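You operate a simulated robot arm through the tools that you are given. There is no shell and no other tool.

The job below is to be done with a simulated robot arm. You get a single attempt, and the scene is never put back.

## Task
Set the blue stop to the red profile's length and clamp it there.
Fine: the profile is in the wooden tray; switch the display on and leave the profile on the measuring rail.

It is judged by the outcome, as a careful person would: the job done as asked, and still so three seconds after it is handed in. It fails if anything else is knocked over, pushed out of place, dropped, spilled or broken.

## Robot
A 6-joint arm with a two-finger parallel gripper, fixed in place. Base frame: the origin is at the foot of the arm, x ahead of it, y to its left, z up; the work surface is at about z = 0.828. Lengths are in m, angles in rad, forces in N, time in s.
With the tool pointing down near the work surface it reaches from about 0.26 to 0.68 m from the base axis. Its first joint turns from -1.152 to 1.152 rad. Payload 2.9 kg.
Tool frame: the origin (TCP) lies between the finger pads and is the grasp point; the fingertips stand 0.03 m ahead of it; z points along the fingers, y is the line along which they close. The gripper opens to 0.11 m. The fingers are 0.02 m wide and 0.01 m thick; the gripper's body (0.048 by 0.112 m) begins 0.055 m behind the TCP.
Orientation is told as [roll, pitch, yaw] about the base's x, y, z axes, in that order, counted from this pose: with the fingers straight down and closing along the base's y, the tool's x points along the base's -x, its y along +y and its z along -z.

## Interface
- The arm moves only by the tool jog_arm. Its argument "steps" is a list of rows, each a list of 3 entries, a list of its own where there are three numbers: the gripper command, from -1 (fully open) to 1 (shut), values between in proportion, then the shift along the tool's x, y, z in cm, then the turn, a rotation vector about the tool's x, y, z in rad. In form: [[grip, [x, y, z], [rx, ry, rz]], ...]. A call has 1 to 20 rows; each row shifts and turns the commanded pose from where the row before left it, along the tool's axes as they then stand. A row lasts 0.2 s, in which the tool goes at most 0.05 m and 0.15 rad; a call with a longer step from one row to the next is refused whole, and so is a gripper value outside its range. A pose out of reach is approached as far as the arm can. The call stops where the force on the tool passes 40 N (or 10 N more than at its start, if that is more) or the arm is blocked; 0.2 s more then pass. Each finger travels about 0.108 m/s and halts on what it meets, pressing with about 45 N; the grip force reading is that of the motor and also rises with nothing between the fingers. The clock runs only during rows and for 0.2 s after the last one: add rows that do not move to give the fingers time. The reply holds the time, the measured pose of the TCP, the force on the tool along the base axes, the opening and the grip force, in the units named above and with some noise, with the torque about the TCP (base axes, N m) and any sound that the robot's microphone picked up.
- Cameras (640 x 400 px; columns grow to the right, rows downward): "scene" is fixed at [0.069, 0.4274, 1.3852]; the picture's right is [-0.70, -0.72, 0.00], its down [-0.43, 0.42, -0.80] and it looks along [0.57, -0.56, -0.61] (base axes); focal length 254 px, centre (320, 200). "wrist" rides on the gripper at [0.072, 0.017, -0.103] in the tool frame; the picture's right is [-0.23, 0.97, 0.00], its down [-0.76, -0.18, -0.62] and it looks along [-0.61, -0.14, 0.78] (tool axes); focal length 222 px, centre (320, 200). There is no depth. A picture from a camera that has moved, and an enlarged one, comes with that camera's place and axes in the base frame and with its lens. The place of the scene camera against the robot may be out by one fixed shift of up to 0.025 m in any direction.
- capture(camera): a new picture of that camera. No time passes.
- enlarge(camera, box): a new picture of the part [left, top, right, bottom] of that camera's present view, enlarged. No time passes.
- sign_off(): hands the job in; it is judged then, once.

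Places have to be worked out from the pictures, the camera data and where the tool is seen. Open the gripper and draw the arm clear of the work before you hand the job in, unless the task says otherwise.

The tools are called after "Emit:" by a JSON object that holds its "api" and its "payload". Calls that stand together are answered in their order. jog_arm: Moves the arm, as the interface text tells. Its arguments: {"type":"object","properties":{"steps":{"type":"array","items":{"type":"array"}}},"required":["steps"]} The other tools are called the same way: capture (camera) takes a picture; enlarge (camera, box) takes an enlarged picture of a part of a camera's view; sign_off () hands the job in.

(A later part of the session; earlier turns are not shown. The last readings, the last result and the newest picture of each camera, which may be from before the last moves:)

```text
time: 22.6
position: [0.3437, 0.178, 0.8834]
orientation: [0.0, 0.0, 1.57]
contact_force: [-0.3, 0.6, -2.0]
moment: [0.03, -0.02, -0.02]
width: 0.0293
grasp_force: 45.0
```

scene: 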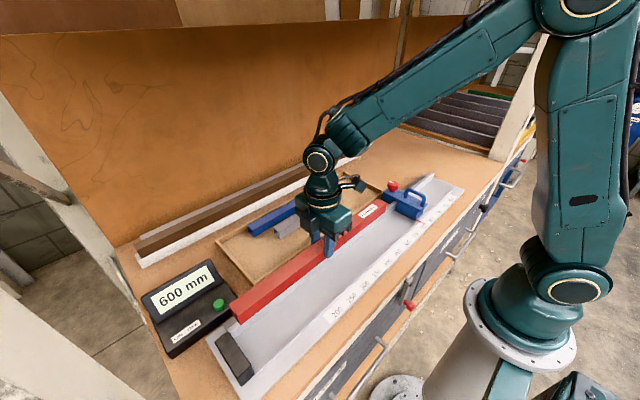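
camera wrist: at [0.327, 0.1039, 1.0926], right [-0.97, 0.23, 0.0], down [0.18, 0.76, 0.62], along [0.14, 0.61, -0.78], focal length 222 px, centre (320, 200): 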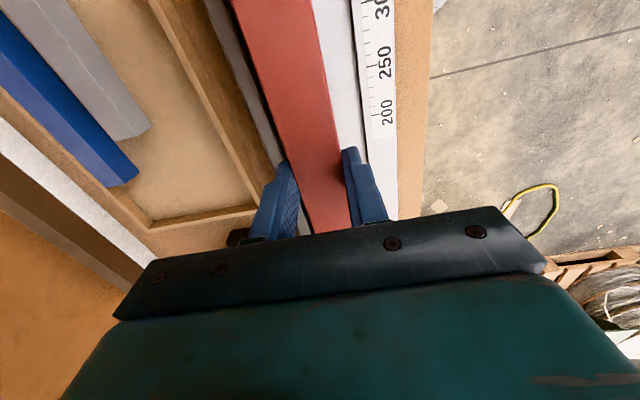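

Emit:
{"api": "jog_arm", "payload": {"steps": [[1, [0, 0, 0.15], [0, 0, 0]], [1, [0, 0, 0.15], [0, 0, 0]], [1, [0, 0, 0], [0, 0, 0]]]}}

Emit:
{"api": "enlarge", "payload": {"camera": "scene", "box": [190, 270, 290, 370]}}

```text
time: 23.4
position: [0.3448, 0.1785, 0.8811]
orientation: [0.0, 0.001, 1.57]
contact_force: [-0.5, -0.9, -2.1]
moment: [0.01, 0.01, 0.0]
width: 0.0292
grasp_force: 44.6
```

```text
4.00 times, centred on (240, 320) of scene
camera zoom: at [0.069, 0.4274, 1.3851], right [-0.7, -0.72, 0.0], down [-0.43, 0.42, -0.8], along [0.57, -0.56, -0.61], focal length 1015 px, centre (640, -280)
```

zoom: 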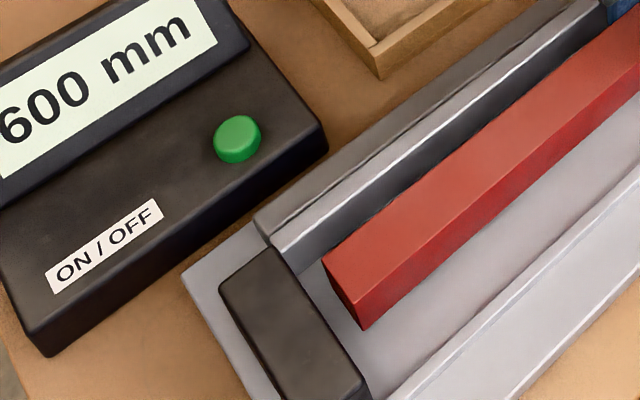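

Not yet touching the bed. Continuing down in 1.5 mm steps.

Emit:
{"api": "jog_arm", "payload": {"steps": [[1, [0, 0, 0.15], [0, 0, 0]], [1, [0, 0, 0.15], [0, 0, 0]], [1, [0, 0, 0], [0, 0, 0]]]}}

```text
time: 24.2
position: [0.3436, 0.1774, 0.8782]
orientation: [-0.001, 0.0, 1.57]
contact_force: [0.1, 0.3, -2.4]
moment: [0.02, -0.02, 0.03]
width: 0.0293
grasp_force: 45.3
```

Emit:
{"api": "jog_arm", "payload": {"steps": [[1, [0, 0, 0.15], [0, 0, 0]], [1, [0, 0, 0.15], [0, 0, 0]], [1, [0, 0, 0], [0, 0, 0]]]}}

Emit:
{"api": "enlarge", "payload": {"camera": "scene", "box": [190, 270, 290, 370]}}

```text
time: 25.0
position: [0.3442, 0.1771, 0.8749]
orientation: [-0.001, 0.0, 1.57]
contact_force: [1.3, 0.4, -1.6]
moment: [0.03, 0.0, -0.05]
width: 0.0294
grasp_force: 44.9
```

```text
4.00 times, centred on (240, 320) of scene
camera zoom: at [0.069, 0.4274, 1.3851], right [-0.7, -0.72, 0.0], down [-0.43, 0.42, -0.8], along [0.57, -0.56, -0.61], focal length 1015 px, centre (640, -280)
```

zoom: 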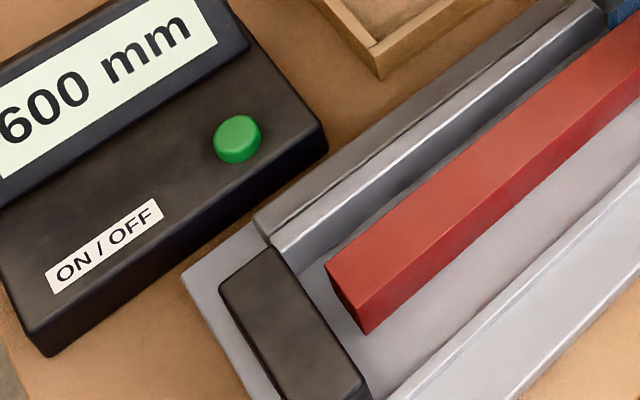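

Still slightly above the bed; continuing down.

Emit:
{"api": "jog_arm", "payload": {"steps": [[1, [0, 0, 0.1], [0, 0, 0]], [1, [0, 0, 0.1], [0, 0, 0]], [1, [0, 0, 0], [0, 0, 0]]]}}

```text
time: 25.8
position: [0.3442, 0.1768, 0.8736]
orientation: [0.0, -0.001, 1.571]
contact_force: [-0.1, 0.3, -1.5]
moment: [-0.03, -0.04, 0.01]
width: 0.029
grasp_force: 45.2
```

Emit:
{"api": "jog_arm", "payload": {"steps": [[1, [0, 0, 0.1], [0, 0, 0]], [1, [0, 0, 0.1], [0, 0, 0]], [1, [0, 0, 0], [0, 0, 0]]]}}

```text
time: 26.6
position: [0.3441, 0.1775, 0.8732]
orientation: [-0.003, -0.001, 1.57]
contact_force: [-7.8, -4.3, 37.4]
moment: [-0.59, 0.37, 0.0]
width: 0.0295
grasp_force: 45.0
```

The profile is resting on the bed (upward reaction felt). I back off the press by 1.5 mm and check the force before releasing.

Emit:
{"api": "jog_arm", "payload": {"steps": [[1, [0, 0, -0.1], [0, 0, 0]], [1, [0, 0, 0], [0, 0, 0]]]}}

Emit:
{"api": "enlarge", "payload": {"camera": "scene", "box": [190, 230, 350, 390]}}

```text
time: 27.2
position: [0.3444, 0.1773, 0.8723]
orientation: [-0.002, 0.002, 1.569]
contact_force: [-1.9, -4.9, 29.5]
moment: [-0.03, 0.09, -0.02]
width: 0.0293
grasp_force: 44.7
```

```text
2.50 times, centred on (270, 310) of scene
camera zoom: at [0.0686, 0.4271, 1.3853], right [-0.7, -0.72, 0.0], down [-0.43, 0.42, -0.8], along [0.57, -0.56, -0.61], focal length 634 px, centre (445, -75)
```

zoom: 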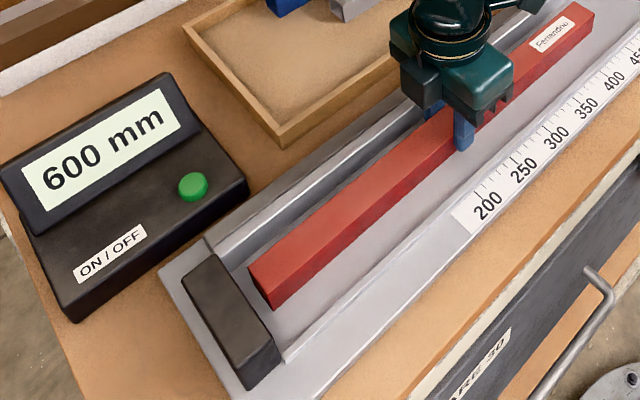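

Emit:
{"api": "jog_arm", "payload": {"steps": [[1, [0, 0, -0.1], [0, 0, 0]], [1, [0, 0, 0], [0, 0, 0]]]}}

```text
time: 27.8
position: [0.3437, 0.1774, 0.8739]
orientation: [0.0, -0.001, 1.572]
contact_force: [1.0, 0.5, 2.3]
moment: [0.29, -0.14, -0.11]
width: 0.0296
grasp_force: 44.6
```

Only ~2 N now, so the profile is resting lightly. While still holding it, I slide it +y towards the zero block in small steps.

Emit:
{"api": "jog_arm", "payload": {"steps": [[1, [-0.3, 0, 0], [0, 0, 0]], [1, [-0.3, 0, 0], [0, 0, 0]], [1, [-0.2, 0, 0], [0, 0, 0]], [1, [0, 0, 0], [0, 0, 0]]]}}

Emit:
{"api": "enlarge", "payload": {"camera": "scene", "box": [200, 280, 280, 360]}}

```text
time: 28.8
position: [0.3437, 0.1865, 0.8733]
orientation: [0.0, 0.0, 1.571]
contact_force: [-0.2, 1.0, -1.8]
moment: [0.0, 0.0, 0.0]
width: 0.0293
grasp_force: 45.0
```

```text
5.00 times, centred on (240, 320) of scene
camera zoom: at [0.069, 0.4274, 1.3851], right [-0.7, -0.72, 0.0], down [-0.43, 0.42, -0.8], along [0.57, -0.56, -0.61], focal length 1268 px, centre (720, -400)
```

zoom: 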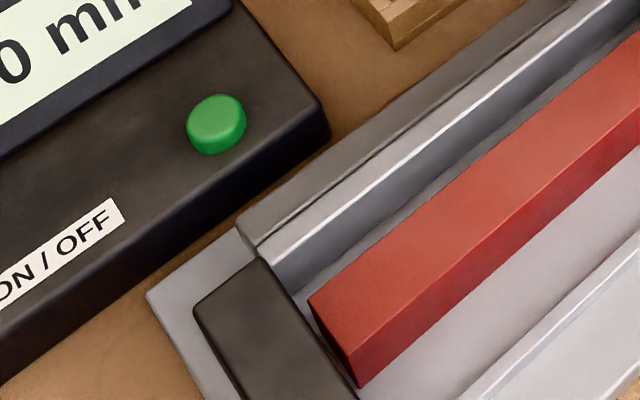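

A small gap of a few mm remains; I continue in 1 mm steps.

Emit:
{"api": "jog_arm", "payload": {"steps": [[1, [-0.15, 0, 0], [0, 0, 0]], [1, [-0.15, 0, 0], [0, 0, 0]], [1, [0, 0, 0], [0, 0, 0]]]}}

Emit:
{"api": "enlarge", "payload": {"camera": "scene", "box": [200, 280, 280, 360]}}

```text
time: 29.6
position: [0.3447, 0.1882, 0.8734]
orientation: [0.001, 0.0, 1.571]
contact_force: [0.5, -1.3, -2.3]
moment: [0.03, -0.01, -0.01]
width: 0.0293
grasp_force: 45.1
```

```text
5.00 times, centred on (240, 320) of scene
camera zoom: at [0.069, 0.4274, 1.3851], right [-0.7, -0.72, 0.0], down [-0.43, 0.42, -0.8], along [0.57, -0.56, -0.61], focal length 1268 px, centre (720, -400)
```

zoom: 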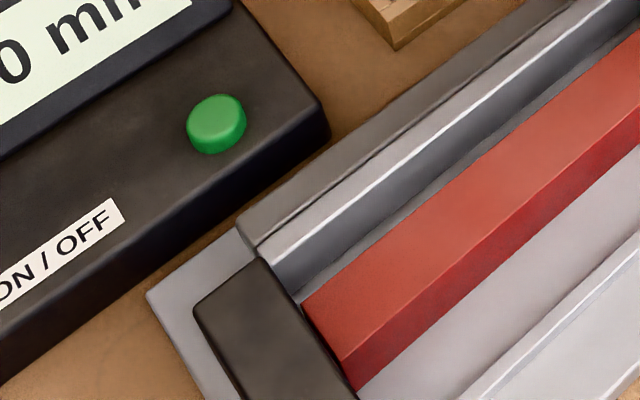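

Emit:
{"api": "jog_arm", "payload": {"steps": [[1, [-0.1, 0, 0], [0, 0, 0]], [1, [-0.1, 0, 0], [0, 0, 0]], [1, [0, 0, 0], [0, 0, 0]]]}}

Emit:
{"api": "enlarge", "payload": {"camera": "scene", "box": [200, 280, 280, 360]}}

```text
time: 30.4
position: [0.3434, 0.1899, 0.8734]
orientation: [-0.001, -0.001, 1.569]
contact_force: [-0.2, 0.5, -2.7]
moment: [0.02, -0.01, 0.02]
width: 0.0292
grasp_force: 45.4
```

```text
5.00 times, centred on (240, 320) of scene
camera zoom: at [0.069, 0.4274, 1.3852], right [-0.7, -0.72, 0.0], down [-0.43, 0.42, -0.8], along [0.57, -0.56, -0.61], focal length 1268 px, centre (720, -400)
```

zoom: 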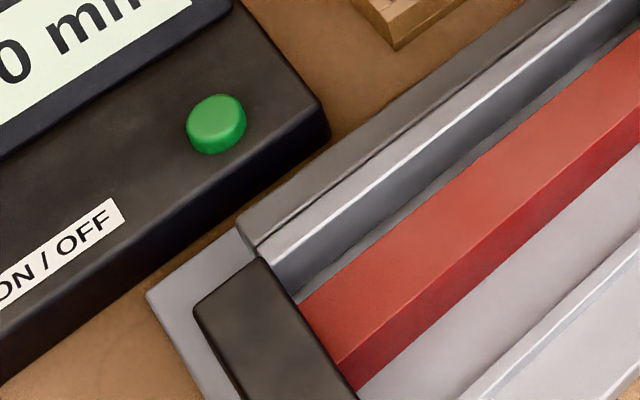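

Nearly there; one or two more millimetres until the y force rises.

Emit:
{"api": "jog_arm", "payload": {"steps": [[1, [-0.1, 0, 0], [0, 0, 0]], [1, [0, 0, 0], [0, 0, 0]]]}}

```text
time: 31.0
position: [0.3444, 0.1897, 0.8735]
orientation: [0.0, 0.003, 1.57]
contact_force: [0.4, -9.5, 0.3]
moment: [0.26, 0.0, 0.16]
width: 0.0294
grasp_force: 45.2
```

Contact with the zero face (−9.5 N in y). I settle it down half a millimetre and open the fingers just enough to release.

Emit:
{"api": "jog_arm", "payload": {"steps": [[1, [0.04, 0, 0.05], [0, 0, 0]], [1, [0, 0, 0], [0, 0, 0]], [0.3, [0, 0, 0], [0, 0, 0]], [0.25, [0, 0, 0], [0, 0, 0]], [0.25, [0, 0, 0], [0, 0, 0]]]}}

Emit:
{"api": "enlarge", "payload": {"camera": "scene", "box": [200, 170, 400, 370]}}

Emit:
{"api": "capture", "payload": {"camera": "wrist"}}

```text
time: 32.2
position: [0.3439, 0.1907, 0.8736]
orientation: [-0.002, -0.001, 1.572]
contact_force: [-0.7, 0.2, -0.1]
moment: [-0.01, -0.02, 0.02]
width: 0.041
grasp_force: 0.1
```

```text
2.00 times, centred on (300, 270) of scene
camera zoom: at [0.069, 0.4274, 1.3852], right [-0.7, -0.72, 0.0], down [-0.43, 0.42, -0.8], along [0.57, -0.56, -0.61], focal length 507 px, centre (360, 60)
```

zoom: 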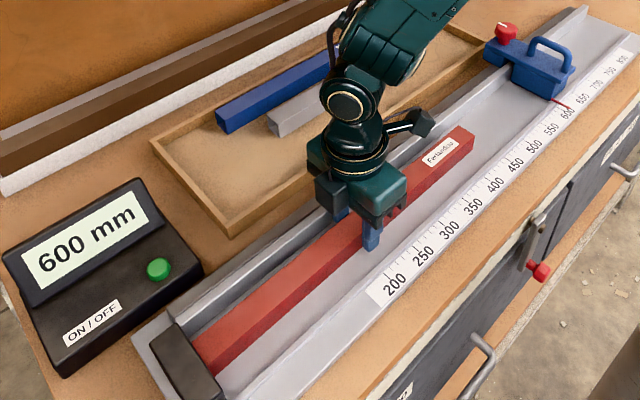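

```text
taken
camera wrist: at [0.3273, 0.1177, 0.976], right [-0.97, 0.23, 0.0], down [0.18, 0.76, 0.62], along [0.14, 0.61, -0.78], focal length 222 px, centre (320, 200)
```

wrist: 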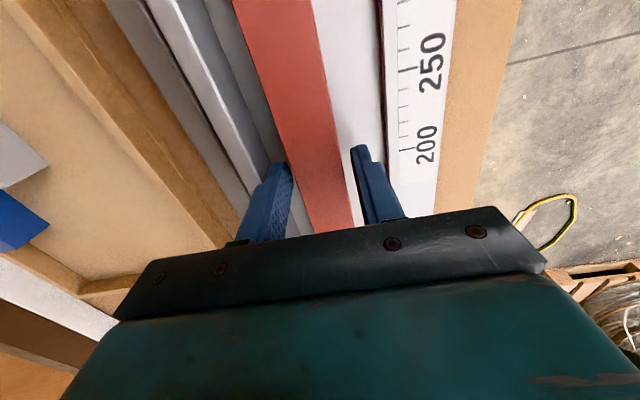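

The profile rests on the bed against the zero block and the fingers are open around it. I lift straight up and turn the gripper back.

Emit:
{"api": "jog_arm", "payload": {"steps": [[0.25, [0, 0, -1], [0, 0, 0]], [0.25, [0, 0, -2], [0, 0, 0]], [0.25, [0, 0, -3], [0, 0, 0]], [0.25, [0, 0, -4], [0, 0, 0]], [0.25, [0, 0, -4], [0, 0, 0]], [0, [0, 0, -3], [0, 0, 0]], [0, [0, 0, 0], [0, 0, 0.15]], [0, [0, 0, 0], [0, 0, 0.15]], [0, [0, 0, 0], [0, 0, 0.15]], [0, [0, 0, 0], [0, 0, 0.15]], [0, [0, 0, 0], [0, 0, 0.15]], [0, [0, 0, 0], [0, 0, 0.15]], [0, [0, 0, 0], [0, 0, 0.15]], [0, [0, 0, 0], [0, 0, 0.15]], [0, [0, 0, 0], [0, 0, 0.15]], [0, [0, 0, 0], [0, 0, 0.15]], [0, [0, 0, 0], [0, 0, 0.0708]], [0, [0, 0, 0], [0, 0, 0]]]}}

Emit:
{"api": "capture", "payload": {"camera": "scene"}}

Emit:
{"api": "capture", "payload": {"camera": "wrist"}}

```text
time: 36.0
position: [0.3437, 0.1908, 1.0425]
orientation: [0.0, -0.001, -0.002]
contact_force: [-0.4, 0.5, 0.2]
moment: [0.01, -0.02, -0.02]
width: 0.0549
grasp_force: 0.1
```

```text
taken
```

scene: 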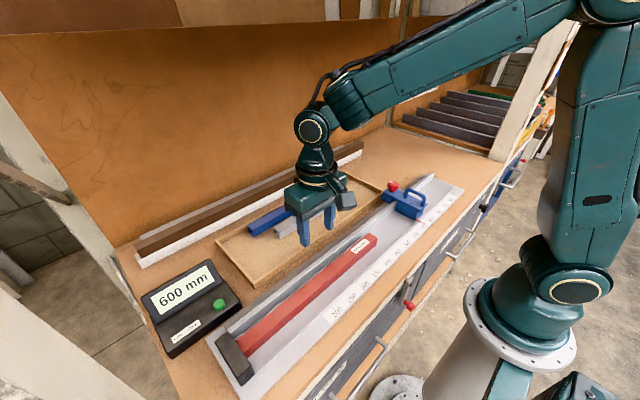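

```text
taken
camera wrist: at [0.272, 0.2072, 1.1462], right [0.23, 0.97, 0.0], down [0.76, -0.18, 0.62], along [0.61, -0.14, -0.78], focal length 222 px, centre (320, 200)
```

wrist: 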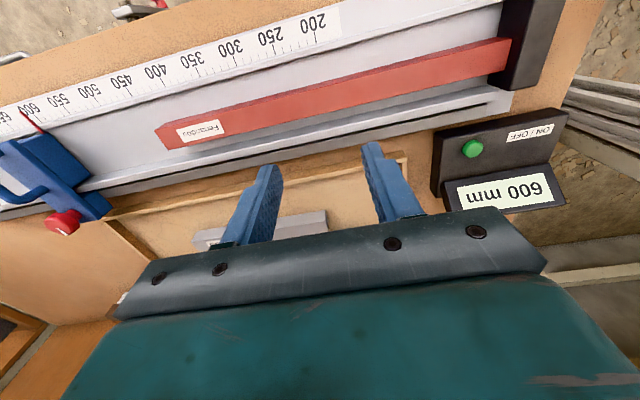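

The profile stays in place on the rail. I travel in open air to above the stop's handle, estimated at (0.328, -0.2285, 0.910).

Emit:
{"api": "jog_arm", "payload": {"steps": [[0, [0.16, -4.19, 0.2], [0, 0, 0]], [0, [0.16, -4.19, 0.2], [0, 0, 0]], [0, [0.16, -4.19, 0.2], [0, 0, 0]], [0, [0.16, -4.19, 0.2], [0, 0, 0]], [0, [0.16, -4.19, 0.2], [0, 0, 0]], [0, [0.16, -4.19, 0.2], [0, 0, 0]], [0, [0.16, -4.19, 0.2], [0, 0, 0]], [0, [0.16, -4.19, 0.2], [0, 0, 0]], [0, [0.16, -4.19, 0.2], [0, 0, 0]], [0, [0.16, -4.19, 0.2], [0, 0, 0]], [0, [0, 0, 0], [0, 0, 0]]]}}

Emit:
{"api": "capture", "payload": {"camera": "wrist"}}

Emit:
{"api": "enlarge", "payload": {"camera": "wrist", "box": [220, 40, 420, 240]}}

Emit:
{"api": "enlarge", "payload": {"camera": "scene", "box": [340, 110, 480, 240]}}

```text
time: 38.4
position: [0.3264, -0.2269, 1.0237]
orientation: [0.001, 0.0, 0.0]
contact_force: [-0.3, 0.1, -1.2]
moment: [0.0, -0.01, -0.01]
width: 0.0551
grasp_force: 0.0
```

```text
taken
camera wrist: at [0.2543, -0.2112, 1.1261], right [0.23, 0.97, 0.0], down [0.76, -0.18, 0.62], along [0.61, -0.14, -0.78], focal length 222 px, centre (320, 200)
```

wrist: 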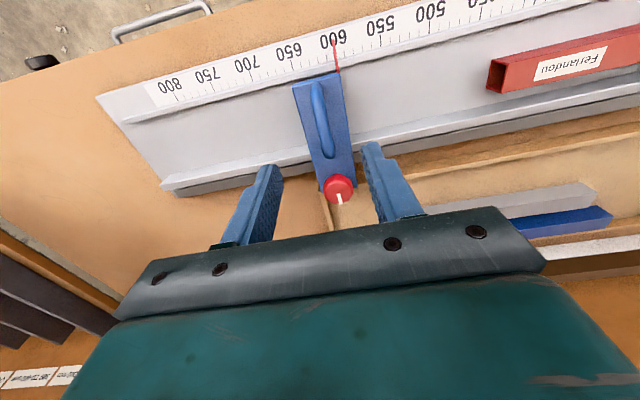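

```text
2.00 times, centred on (320, 140) of wrist
camera zoom: at [0.2543, -0.2112, 1.1261], right [0.23, 0.97, 0.0], down [0.76, -0.18, 0.62], along [0.61, -0.14, -0.78], focal length 444 px, centre (320, 320)
```

zoom: 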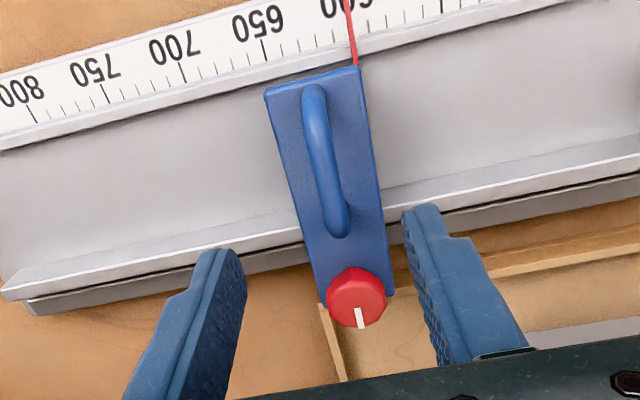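

```text
3.08 times, centred on (410, 175) of scene
camera zoom: at [0.069, 0.4274, 1.3852], right [-0.7, -0.72, 0.0], down [-0.43, 0.42, -0.8], along [0.57, -0.56, -0.61], focal length 780 px, centre (43, 277)
```

zoom: 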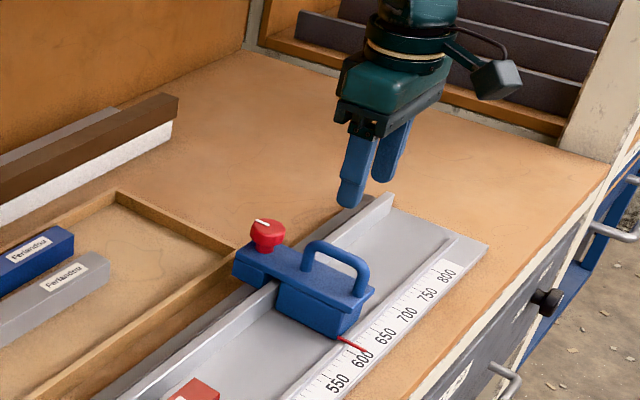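

The handle bar runs from (0.297,-0.225) to (0.364,-0.226) at z≈0.91, right below the tool. I descend over it with the fingers 33 mm apart.

Emit:
{"api": "jog_arm", "payload": {"steps": [[0.4, [0, 0, 2.5], [0, 0, 0]], [0.4, [0, 0, 2.5], [0, 0, 0]], [0.4, [0, 0, 2], [0, 0, 0]], [0.4, [0, 0, 1], [0, 0, 0]], [0.4, [0, 0, 0], [0, 0, 0]]]}}

Emit:
{"api": "capture", "payload": {"camera": "wrist"}}

Emit:
{"api": "enlarge", "payload": {"camera": "scene", "box": [350, 130, 470, 240]}}

```text
time: 39.6
position: [0.3286, -0.2276, 0.9419]
orientation: [0.0, 0.0, -0.001]
contact_force: [0.0, -0.4, 0.4]
moment: [-0.02, -0.01, 0.01]
width: 0.0331
grasp_force: 0.0
```

```text
taken
camera wrist: at [0.2559, -0.2112, 1.0455], right [0.23, 0.97, 0.0], down [0.76, -0.18, 0.62], along [0.61, -0.14, -0.78], focal length 222 px, centre (320, 200)
```

wrist: 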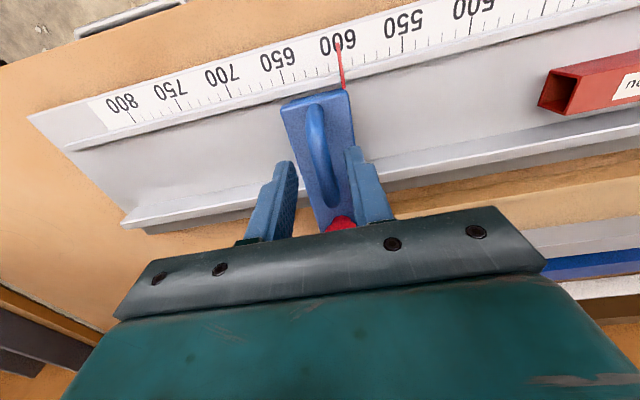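

```text
3.64 times, centred on (410, 185) of scene
camera zoom: at [0.069, 0.4274, 1.3852], right [-0.7, -0.72, 0.0], down [-0.43, 0.42, -0.8], along [0.57, -0.56, -0.61], focal length 922 px, centre (-7, 254)
```

zoom: 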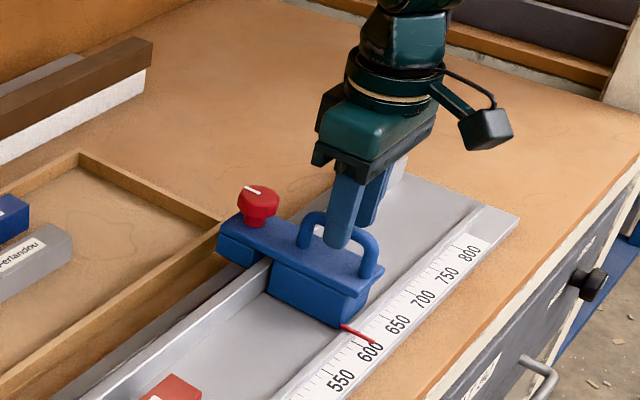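

The fingers straddle the bar centrally. I lower the last 2 cm in small steps, then close.

Emit:
{"api": "jog_arm", "payload": {"steps": [[0.4, [0, 0, 0.7], [0, 0, 0]], [0.4, [0, 0, 0.6], [0, 0, 0]], [0.4, [0, 0, 0.6], [0, 0, 0]], [0.4, [0, 0, 0], [0, 0, 0]], [0.6, [0, 0, 0], [0, 0, 0]], [1, [0, 0, 0], [0, 0, 0]], [1, [0, 0, 0], [0, 0, 0]]]}}

Emit:
{"api": "enlarge", "payload": {"camera": "wrist", "box": [240, 60, 420, 240]}}

Emit:
{"api": "enlarge", "payload": {"camera": "scene", "box": [350, 130, 470, 240]}}

```text
time: 41.2
position: [0.3282, -0.2288, 0.9243]
orientation: [0.001, 0.0, -0.002]
contact_force: [0.7, 4.0, -3.1]
moment: [0.1, -0.16, -0.11]
width: 0.0116
grasp_force: 44.6
```

```text
2.22 times, centred on (330, 150) of wrist
camera zoom: at [0.2558, -0.2115, 1.0266], right [0.23, 0.97, 0.0], down [0.76, -0.18, 0.62], along [0.61, -0.14, -0.78], focal length 494 px, centre (298, 311)
```

zoom: 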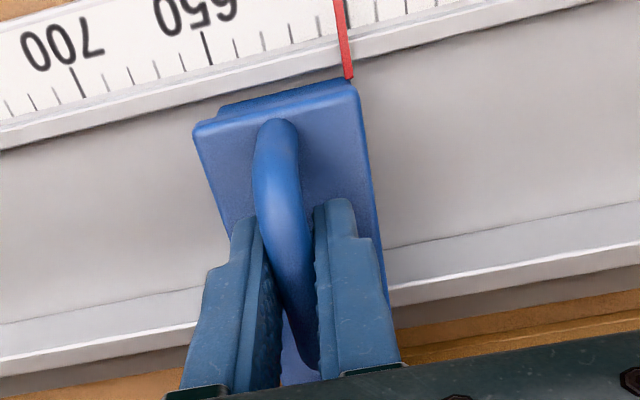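

```text
3.64 times, centred on (410, 185) of scene
camera zoom: at [0.069, 0.4275, 1.3851], right [-0.7, -0.72, 0.0], down [-0.43, 0.42, -0.8], along [0.57, -0.56, -0.61], focal length 922 px, centre (-7, 254)
```

zoom: 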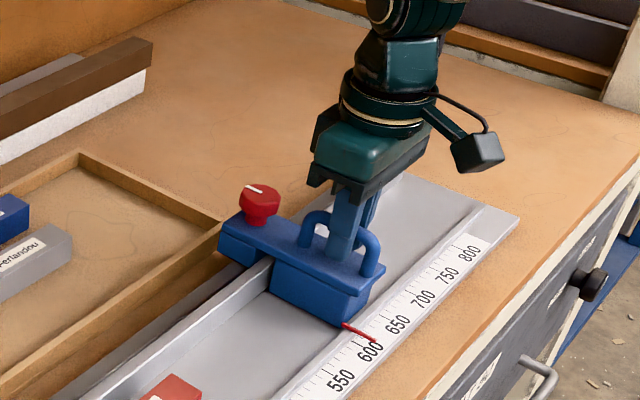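

The handle is gripped (11.6 mm). I test whether the stop slides by moving a few mm in +y.

Emit:
{"api": "jog_arm", "payload": {"steps": [[1, [0, 0.1, 0], [0, 0, 0]], [1, [0, 0.1, 0], [0, 0, 0]], [1, [0, 0.2, 0], [0, 0, 0]], [1, [0, 0.2, 0], [0, 0, 0]], [1, [0, 0, 0], [0, 0, 0]]]}}

Emit:
{"api": "enlarge", "payload": {"camera": "scene", "box": [130, 250, 250, 360]}}

Emit:
{"api": "enlarge", "payload": {"camera": "wrist", "box": [240, 60, 420, 240]}}

```text
time: 42.4
position: [0.3277, -0.2214, 0.9232]
orientation: [0.0, 0.0, 0.001]
contact_force: [2.2, -3.7, -21.9]
moment: [-0.06, -0.82, 0.06]
width: 0.0118
grasp_force: 44.7
```

```text
3.64 times, centred on (190, 305) of scene
camera zoom: at [0.0692, 0.4271, 1.3852], right [-0.7, -0.72, 0.0], down [-0.43, 0.42, -0.8], along [0.57, -0.56, -0.61], focal length 922 px, centre (793, -182)
```

zoom: 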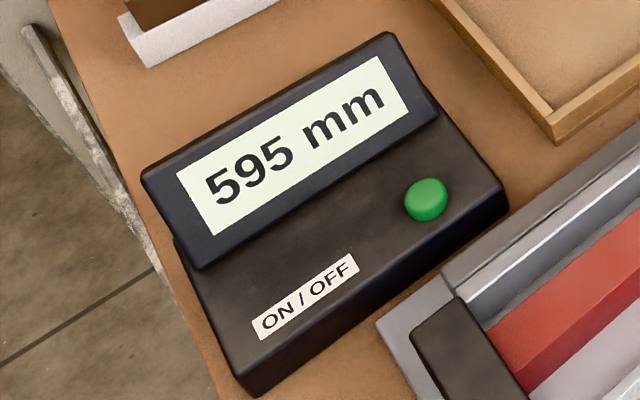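

```text
2.22 times, centred on (330, 150) of wrist
camera zoom: at [0.2558, -0.2061, 1.0266], right [0.23, 0.97, 0.0], down [0.76, -0.18, 0.62], along [0.61, -0.14, -0.78], focal length 494 px, centre (298, 311)
```

zoom: 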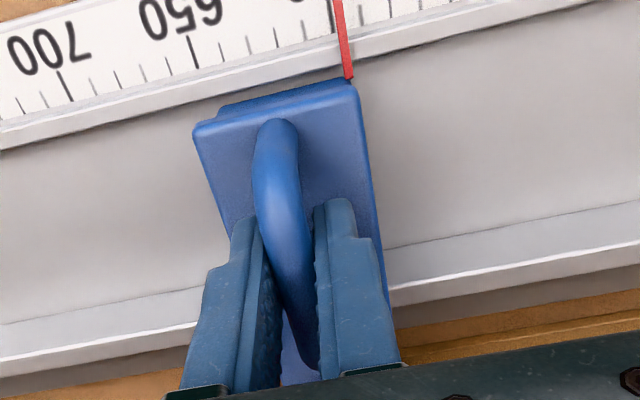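

The stop slides freely (display 595 mm). There is some upward pull on the handle (−22 N), so I relax it by lowering slightly.

Emit:
{"api": "jog_arm", "payload": {"steps": [[1, [0, 0, 0.08], [0, 0, 0]], [1, [0, 0, 0], [0, 0, 0]]]}}

```text
time: 43.0
position: [0.3291, -0.2234, 0.9234]
orientation: [0.0, 0.001, 0.0]
contact_force: [2.7, -3.0, -6.5]
moment: [0.03, 1.17, 0.03]
width: 0.0118
grasp_force: 44.8
```

Now I drag the stop in +y about 140 mm, to around the 455 mark, staying short of the profile.

Emit:
{"api": "jog_arm", "payload": {"steps": [[1, [0, 0.5, 0], [0, 0, 0]], [1, [0, 1, 0], [0, 0, 0]], [1, [0, 1, 0], [0, 0, 0]], [1, [0, 1, 0], [0, 0, 0]], [1, [0, 1, 0], [0, 0, 0]], [1, [0, 1, 0], [0, 0, 0]], [1, [0, 1, 0], [0, 0, 0]], [1, [0, 1, 0], [0, 0, 0]], [1, [0, 1, 0], [0, 0, 0]], [1, [0, 1, 0], [0, 0, 0]], [1, [0, 1, 0], [0, 0, 0]], [1, [0, 1, 0], [0, 0, 0]], [1, [0, 1, 0], [0, 0, 0]], [1, [0, 1, 0], [0, 0, 0]], [1, [0, 0, 0], [0, 0, 0]]]}}

Emit:
{"api": "capture", "payload": {"camera": "scene"}}

Emit:
{"api": "capture", "payload": {"camera": "wrist"}}

```text
time: 46.2
position: [0.3285, -0.0858, 0.924]
orientation: [-0.001, -0.002, -0.001]
contact_force: [-3.1, 0.0, 20.0]
moment: [-0.01, 0.9, -0.04]
width: 0.0119
grasp_force: 45.1
```

```text
taken
```

scene: 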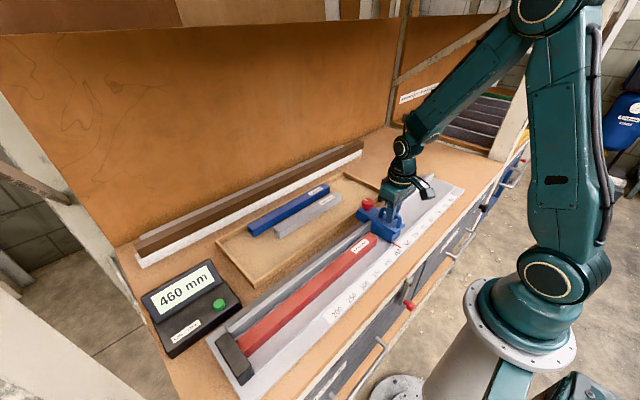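

```text
taken
camera wrist: at [0.2556, -0.0705, 1.0264], right [0.23, 0.97, 0.0], down [0.76, -0.18, 0.62], along [0.61, -0.14, -0.78], focal length 222 px, centre (320, 200)
```

wrist: 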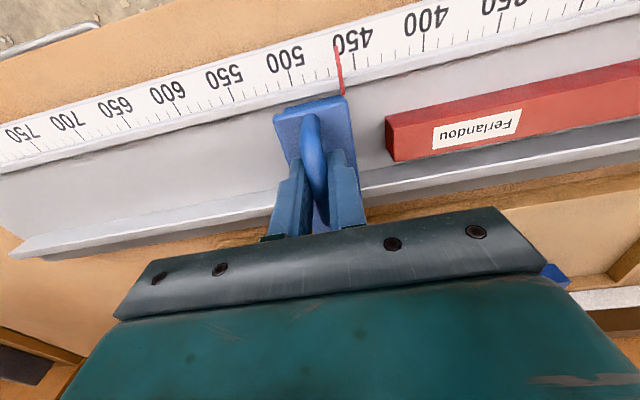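

Display reads 460 mm. I ease the downward press slightly and go on in smaller steps towards the profile's end.

Emit:
{"api": "jog_arm", "payload": {"steps": [[1, [0, 0, -0.06], [0, 0, 0]], [1, [0, 0.5, 0], [0, 0, 0]], [1, [0, 0.5, 0], [0, 0, 0]], [1, [0, 0.5, 0], [0, 0, 0]], [1, [0, 0.5, 0], [0, 0, 0]], [1, [0, 0, 0], [0, 0, 0]]]}}

Emit:
{"api": "enlarge", "payload": {"camera": "scene", "box": [340, 180, 430, 270]}}

Emit:
{"api": "enlarge", "payload": {"camera": "scene", "box": [130, 250, 250, 360]}}

Emit:
{"api": "enlarge", "payload": {"camera": "wrist", "box": [260, 20, 460, 240]}}

```text
time: 47.6
position: [0.3278, -0.0661, 0.9228]
orientation: [0.0, -0.001, 0.001]
contact_force: [3.3, -0.9, -10.3]
moment: [0.0, -0.53, -0.13]
width: 0.0118
grasp_force: 45.3
```

```text
4.44 times, centred on (385, 225) of scene
camera zoom: at [0.0691, 0.4274, 1.3852], right [-0.7, -0.72, 0.0], down [-0.43, 0.42, -0.8], along [0.57, -0.56, -0.61], focal length 1127 px, centre (31, 89)
```

zoom: 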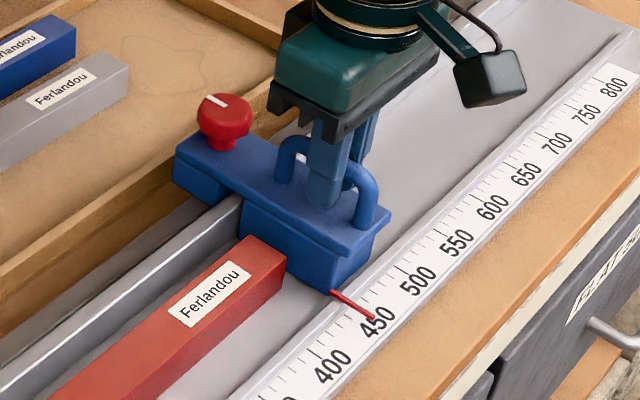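

```text
3.64 times, centred on (190, 305) of scene
camera zoom: at [0.0691, 0.4274, 1.3852], right [-0.7, -0.72, 0.0], down [-0.43, 0.42, -0.8], along [0.57, -0.56, -0.61], focal length 922 px, centre (793, -182)
```

zoom: 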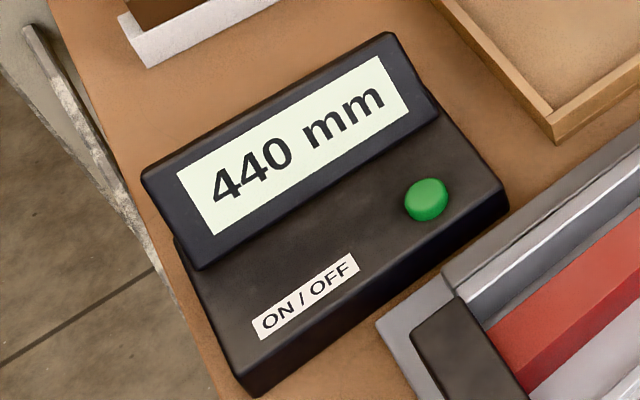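

```text
1.82 times, centred on (360, 130) of wrist
camera zoom: at [0.2557, -0.0505, 1.0265], right [0.23, 0.97, 0.0], down [0.76, -0.18, 0.62], along [0.61, -0.14, -0.78], focal length 404 px, centre (247, 327)
```

zoom: 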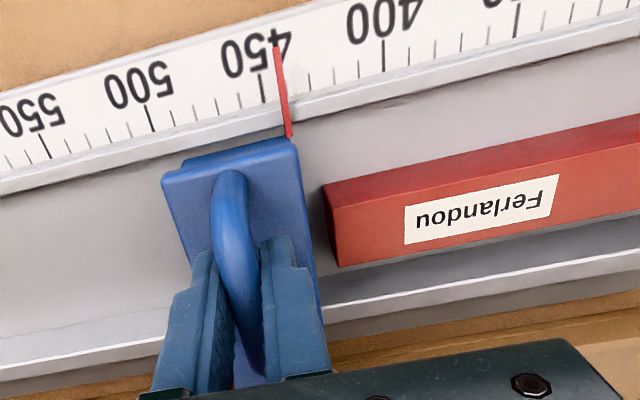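

Display 440 mm, with roughly 15–20 mm gap left to the profile. I approach in smaller steps.

Emit:
{"api": "jog_arm", "payload": {"steps": [[1, [0, 0.3, 0.02], [0, 0, 0]], [1, [0, 0.3, 0], [0, 0, 0]], [1, [0, 0.3, 0], [0, 0, 0]], [1, [0, 0.1, 0], [0, 0, 0]], [1, [0, 0, 0], [0, 0, 0]]]}}

Emit:
{"api": "enlarge", "payload": {"camera": "scene", "box": [340, 180, 430, 270]}}

Emit:
{"api": "enlarge", "payload": {"camera": "scene", "box": [130, 250, 250, 360]}}

Emit:
{"api": "enlarge", "payload": {"camera": "wrist", "box": [260, 20, 460, 240]}}

```text
time: 48.8
position: [0.3283, -0.0576, 0.923]
orientation: [0.0, 0.003, 0.001]
contact_force: [-0.5, 1.0, -11.9]
moment: [-0.01, -0.88, -0.09]
width: 0.0118
grasp_force: 45.5
```

```text
4.44 times, centred on (385, 225) of scene
camera zoom: at [0.069, 0.4274, 1.3852], right [-0.7, -0.72, 0.0], down [-0.43, 0.42, -0.8], along [0.57, -0.56, -0.61], focal length 1127 px, centre (31, 89)
```

zoom: 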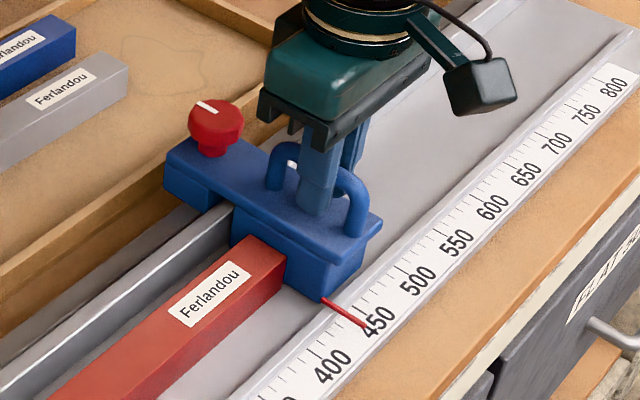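

```text
3.64 times, centred on (190, 305) of scene
camera zoom: at [0.069, 0.4274, 1.3852], right [-0.7, -0.72, 0.0], down [-0.43, 0.42, -0.8], along [0.57, -0.56, -0.61], focal length 922 px, centre (793, -182)
```

zoom: 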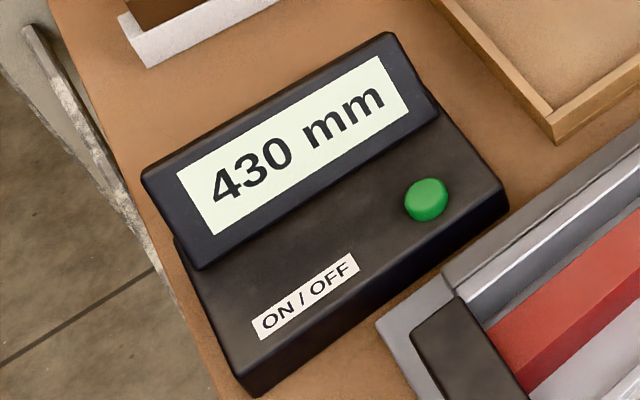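

```text
1.82 times, centred on (360, 130) of wrist
camera zoom: at [0.2558, -0.0408, 1.0266], right [0.23, 0.97, 0.0], down [0.76, -0.18, 0.62], along [0.61, -0.14, -0.78], focal length 404 px, centre (247, 327)
```

zoom: 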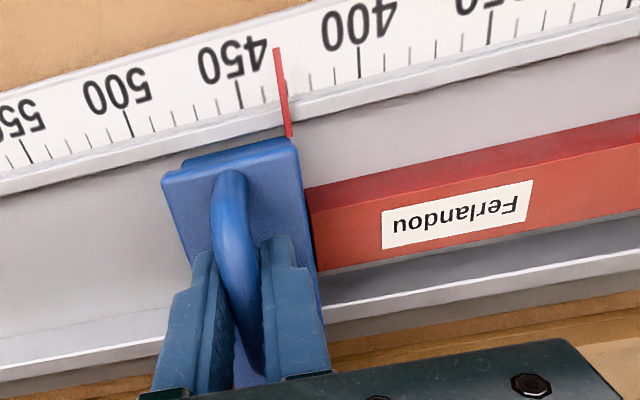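

Display 430 mm. The stop is within a few mm of the profile, so I go on in 1 mm steps, watching the y force.

Emit:
{"api": "jog_arm", "payload": {"steps": [[1, [0, 0.1, 0.03], [0, 0, 0]], [1, [0, 0.1, 0], [0, 0, 0]], [1, [0, 0.1, 0], [0, 0, 0]], [1, [0, 0, 0], [0, 0, 0]]]}}

Emit:
{"api": "enlarge", "payload": {"camera": "scene", "box": [340, 180, 430, 270]}}

Emit:
{"api": "enlarge", "payload": {"camera": "scene", "box": [130, 250, 250, 360]}}

```text
time: 49.8
position: [0.3276, -0.0551, 0.9235]
orientation: [-0.001, 0.0, -0.001]
contact_force: [-1.4, -8.3, -7.9]
moment: [-0.06, 0.28, 0.28]
width: 0.0116
grasp_force: 45.3
```

```text
4.44 times, centred on (385, 225) of scene
camera zoom: at [0.069, 0.4272, 1.3852], right [-0.7, -0.72, 0.0], down [-0.43, 0.42, -0.8], along [0.57, -0.56, -0.61], focal length 1127 px, centre (31, 89)
```

zoom: 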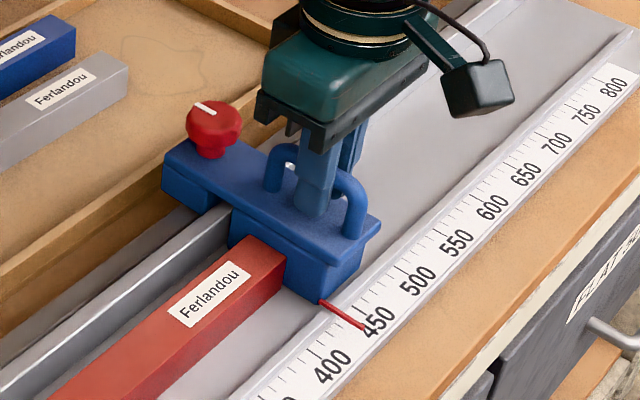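

```text
3.64 times, centred on (190, 305) of scene
camera zoom: at [0.069, 0.4272, 1.3852], right [-0.7, -0.72, 0.0], down [-0.43, 0.42, -0.8], along [0.57, -0.56, -0.61], focal length 922 px, centre (793, -182)
```

zoom: 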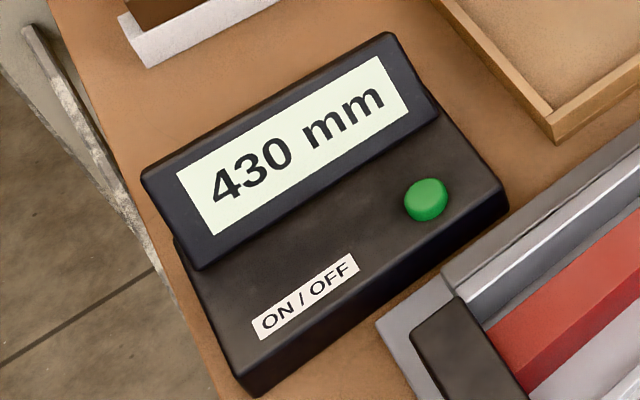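

Fy has risen to −8 N, which suggests the stop has met the profile. I push one more millimetre to confirm it is a firm contact.

Emit:
{"api": "jog_arm", "payload": {"steps": [[1, [0, 0.1, 0], [0, 0, 0]], [1, [0, 0, 0], [0, 0, 0]]]}}

Emit:
{"api": "enlarge", "payload": {"camera": "scene", "box": [200, 280, 280, 360]}}

Emit:
{"api": "enlarge", "payload": {"camera": "wrist", "box": [260, 20, 460, 240]}}

```text
time: 50.4
position: [0.3292, -0.0546, 0.9223]
orientation: [-0.002, -0.001, -0.004]
contact_force: [-1.5, -19.9, -4.9]
moment: [-0.08, 1.17, 0.44]
width: 0.0118
grasp_force: 44.8
```

```text
5.00 times, centred on (240, 320) of scene
camera zoom: at [0.069, 0.4268, 1.3853], right [-0.7, -0.72, 0.0], down [-0.43, 0.42, -0.8], along [0.57, -0.56, -0.61], focal length 1268 px, centre (720, -400)
```

zoom: 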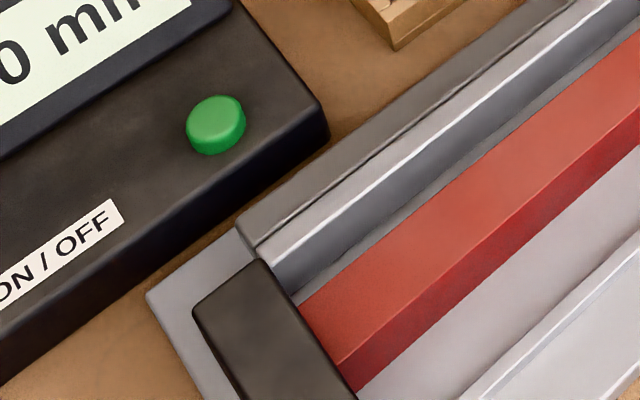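

```text
1.82 times, centred on (360, 130) of wrist
camera zoom: at [0.2558, -0.0382, 1.0265], right [0.23, 0.97, 0.0], down [0.76, -0.18, 0.62], along [0.61, -0.15, -0.78], focal length 404 px, centre (247, 327)
```

zoom: 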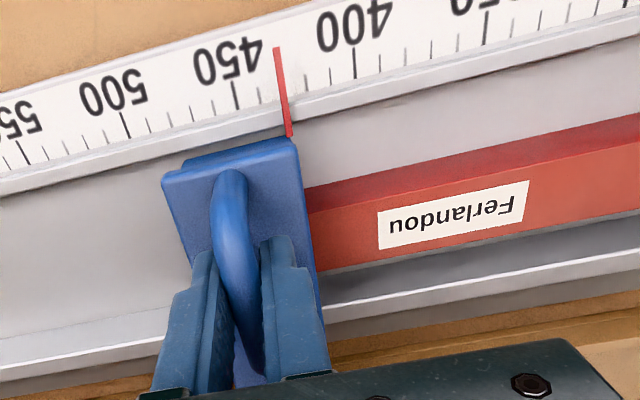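

Firm contact: −20 N with almost no travel, so the profile is pinned between zero block and stop. I ease slightly, open the fingers and lift straight off the handle.

Emit:
{"api": "jog_arm", "payload": {"steps": [[1, [0, -0.03, 0], [0, 0, 0]], [0.4, [0, 0, 0], [0, 0, 0]], [0.4, [0, 0, 0], [0, 0, 0]], [0.4, [0, 0, -1], [0, 0, 0]], [0.4, [0, 0, -3], [0, 0, 0]], [0.4, [0, 0, -4], [0, 0, 0]], [0.2, [0, 0, -3], [0, 0, 0]], [0.1, [0, 0, 0], [0, 0, 0]]]}}

Emit:
{"api": "capture", "payload": {"camera": "wrist"}}

Emit:
{"api": "enlarge", "payload": {"camera": "wrist", "box": [240, 40, 440, 240]}}

Emit:
{"api": "enlarge", "payload": {"camera": "scene", "box": [340, 160, 440, 260]}}

```text
time: 52.2
position: [0.328, -0.0522, 1.0334]
orientation: [0.0, -0.001, 0.0]
contact_force: [-0.1, 0.4, 0.7]
moment: [-0.02, 0.0, -0.02]
width: 0.0495
grasp_force: 0.1
```

```text
taken
camera wrist: at [0.256, -0.0367, 1.1361], right [0.23, 0.97, 0.0], down [0.76, -0.18, 0.62], along [0.61, -0.14, -0.78], focal length 222 px, centre (320, 200)
```

wrist: 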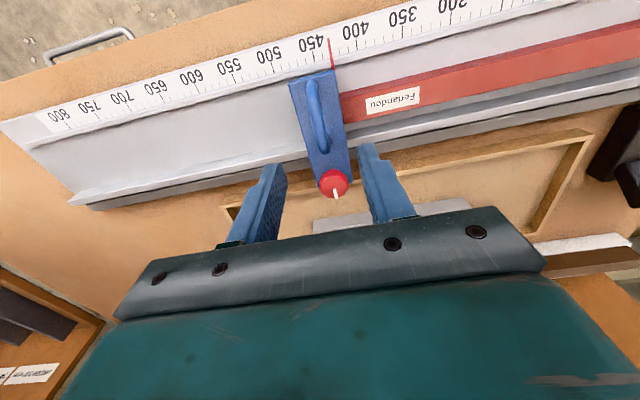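

```text
2.00 times, centred on (340, 140) of wrist
camera zoom: at [0.256, -0.0367, 1.1361], right [0.23, 0.97, 0.0], down [0.76, -0.18, 0.62], along [0.61, -0.14, -0.78], focal length 444 px, centre (280, 320)
```

zoom: 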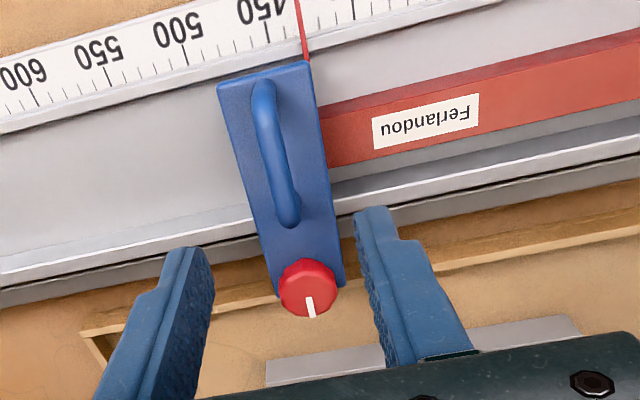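

```text
4.00 times, centred on (390, 210) of scene
camera zoom: at [0.0689, 0.4274, 1.3852], right [-0.7, -0.72, 0.0], down [-0.43, 0.42, -0.8], along [0.57, -0.56, -0.61], focal length 1015 px, centre (40, 160)
```

zoom: 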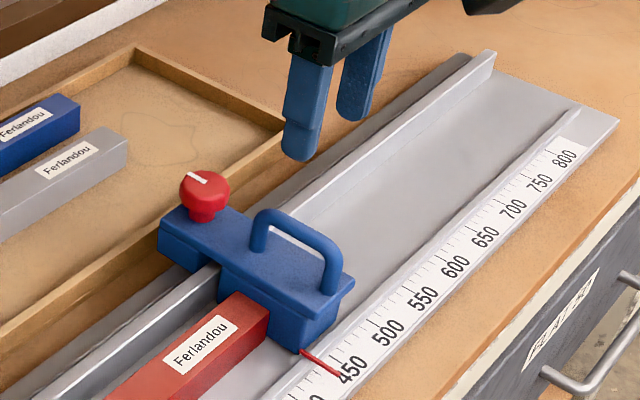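

The stop sits against the profile's end. The knob is now at about (0.418, -0.056); I move above it at yaw 0 with the fingers open 50 mm and look again.

Emit:
{"api": "jog_arm", "payload": {"steps": [[0, [-3, -0.13, 1], [0, 0, 0]], [0, [-3, -0.13, 1], [0, 0, 0]], [0, [-3, -0.13, 1], [0, 0, 0]], [0, [0, 0, 0], [0, 0, 0]]]}}

Emit:
{"api": "capture", "payload": {"camera": "wrist"}}

Emit:
{"api": "enlarge", "payload": {"camera": "wrist", "box": [240, 60, 420, 240]}}

Emit:
{"api": "enlarge", "payload": {"camera": "scene", "box": [330, 140, 440, 250]}}

Emit:
{"api": "enlarge", "payload": {"camera": "scene", "box": [130, 250, 250, 360]}}

```text
time: 53.2
position: [0.4177, -0.0574, 1.0026]
orientation: [-0.002, -0.001, 0.0]
contact_force: [0.0, -0.4, 0.3]
moment: [0.02, -0.02, -0.01]
width: 0.0549
grasp_force: 0.0
```

```text
taken
camera wrist: at [0.3458, -0.041, 1.106], right [0.23, 0.97, 0.0], down [0.76, -0.18, 0.62], along [0.61, -0.14, -0.78], focal length 222 px, centre (320, 200)
```

wrist: 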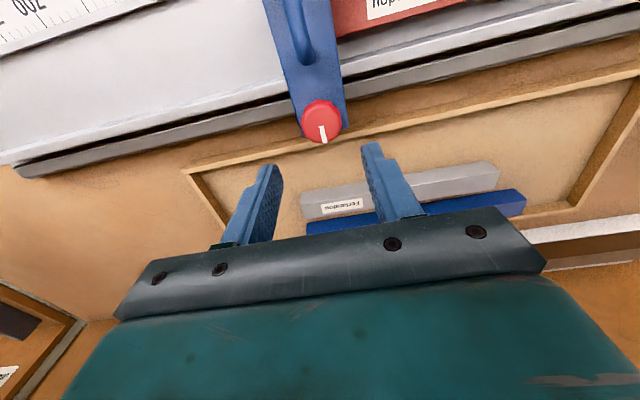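

```text
2.22 times, centred on (330, 150) of wrist
camera zoom: at [0.3458, -0.041, 1.106], right [0.23, 0.97, 0.0], down [0.76, -0.18, 0.62], along [0.61, -0.14, -0.78], focal length 494 px, centre (298, 311)
```

zoom: 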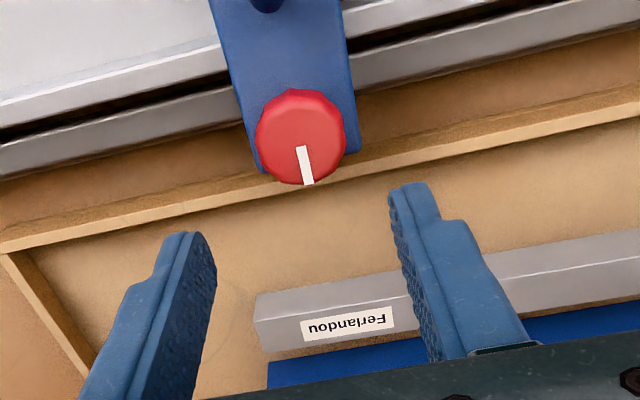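

```text
3.64 times, centred on (385, 195) of scene
camera zoom: at [0.069, 0.4274, 1.3852], right [-0.7, -0.72, 0.0], down [-0.43, 0.42, -0.8], along [0.57, -0.56, -0.61], focal length 922 px, centre (84, 218)
```

zoom: 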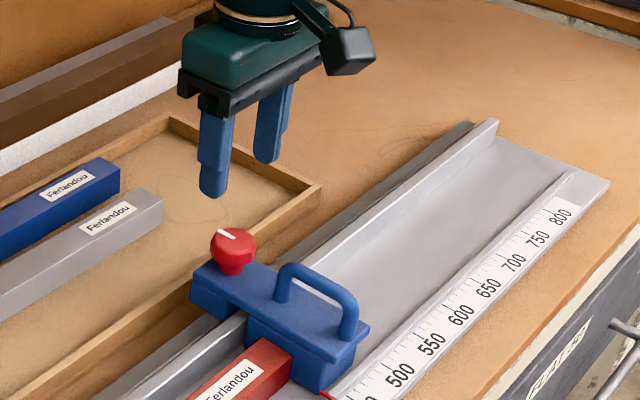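

```text
3.64 times, centred on (190, 305) of scene
camera zoom: at [0.069, 0.4274, 1.3852], right [-0.7, -0.72, 0.0], down [-0.43, 0.42, -0.8], along [0.57, -0.56, -0.61], focal length 922 px, centre (793, -182)
```

zoom: 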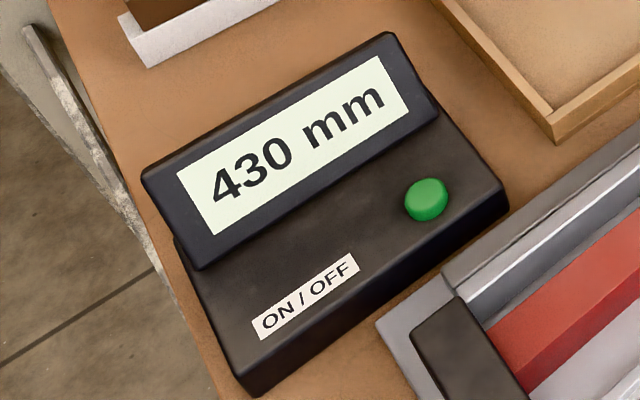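

Triangulation gives the knob's top centre at (0.4165, -0.056, 0.906), about 36 mm across. I centre over it and lower until the fingertips are level with its top.

Emit:
{"api": "jog_arm", "payload": {"steps": [[0, [0.1, 0.1, 2.5], [0, 0, 0]], [0, [0, 0, 2.5], [0, 0, 0]], [0, [0, 0, 1.3], [0, 0, 0]], [0, [0, 0, 0], [0, 0, 0]]]}}

Emit:
{"api": "capture", "payload": {"camera": "wrist"}}

Emit:
{"api": "enlarge", "payload": {"camera": "wrist", "box": [240, 60, 420, 240]}}

Emit:
{"api": "enlarge", "payload": {"camera": "scene", "box": [330, 140, 440, 250]}}

```text
time: 54.2
position: [0.4148, -0.0561, 0.939]
orientation: [0.0, 0.001, 0.0]
contact_force: [0.1, -0.6, 0.2]
moment: [0.0, 0.01, 0.0]
width: 0.0549
grasp_force: 0.0
```

```text
taken
camera wrist: at [0.3445, -0.0401, 1.0428], right [0.23, 0.97, 0.0], down [0.76, -0.18, 0.62], along [0.61, -0.14, -0.78], focal length 222 px, centre (320, 200)
```

wrist: 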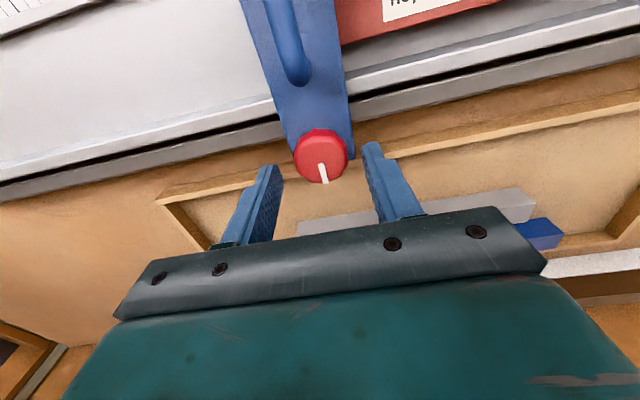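

```text
2.22 times, centred on (330, 150) of wrist
camera zoom: at [0.3445, -0.0401, 1.0428], right [0.23, 0.97, 0.0], down [0.76, -0.18, 0.62], along [0.61, -0.14, -0.78], focal length 494 px, centre (298, 311)
```

zoom: 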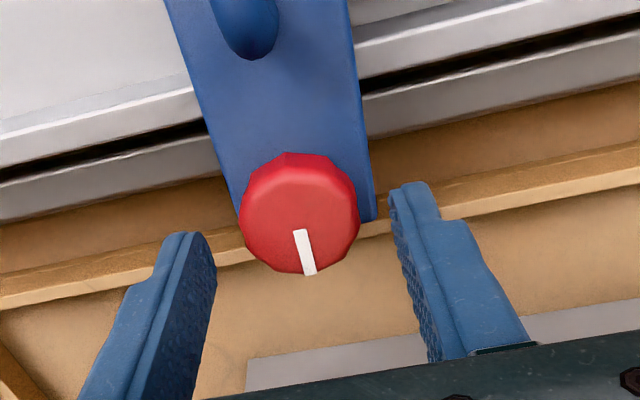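

```text
3.64 times, centred on (385, 195) of scene
camera zoom: at [0.069, 0.4274, 1.3852], right [-0.7, -0.72, 0.0], down [-0.43, 0.42, -0.8], along [0.57, -0.56, -0.61], focal length 922 px, centre (84, 218)
```

zoom: 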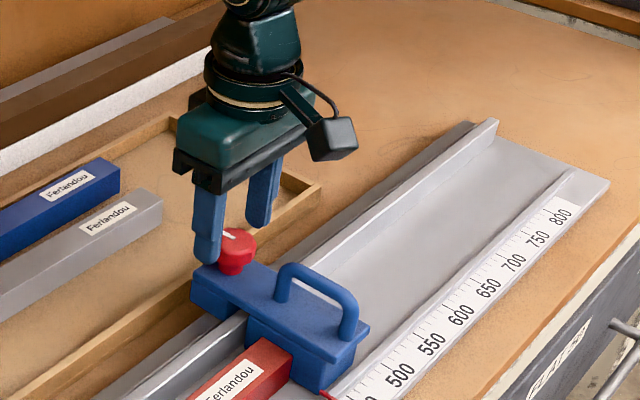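

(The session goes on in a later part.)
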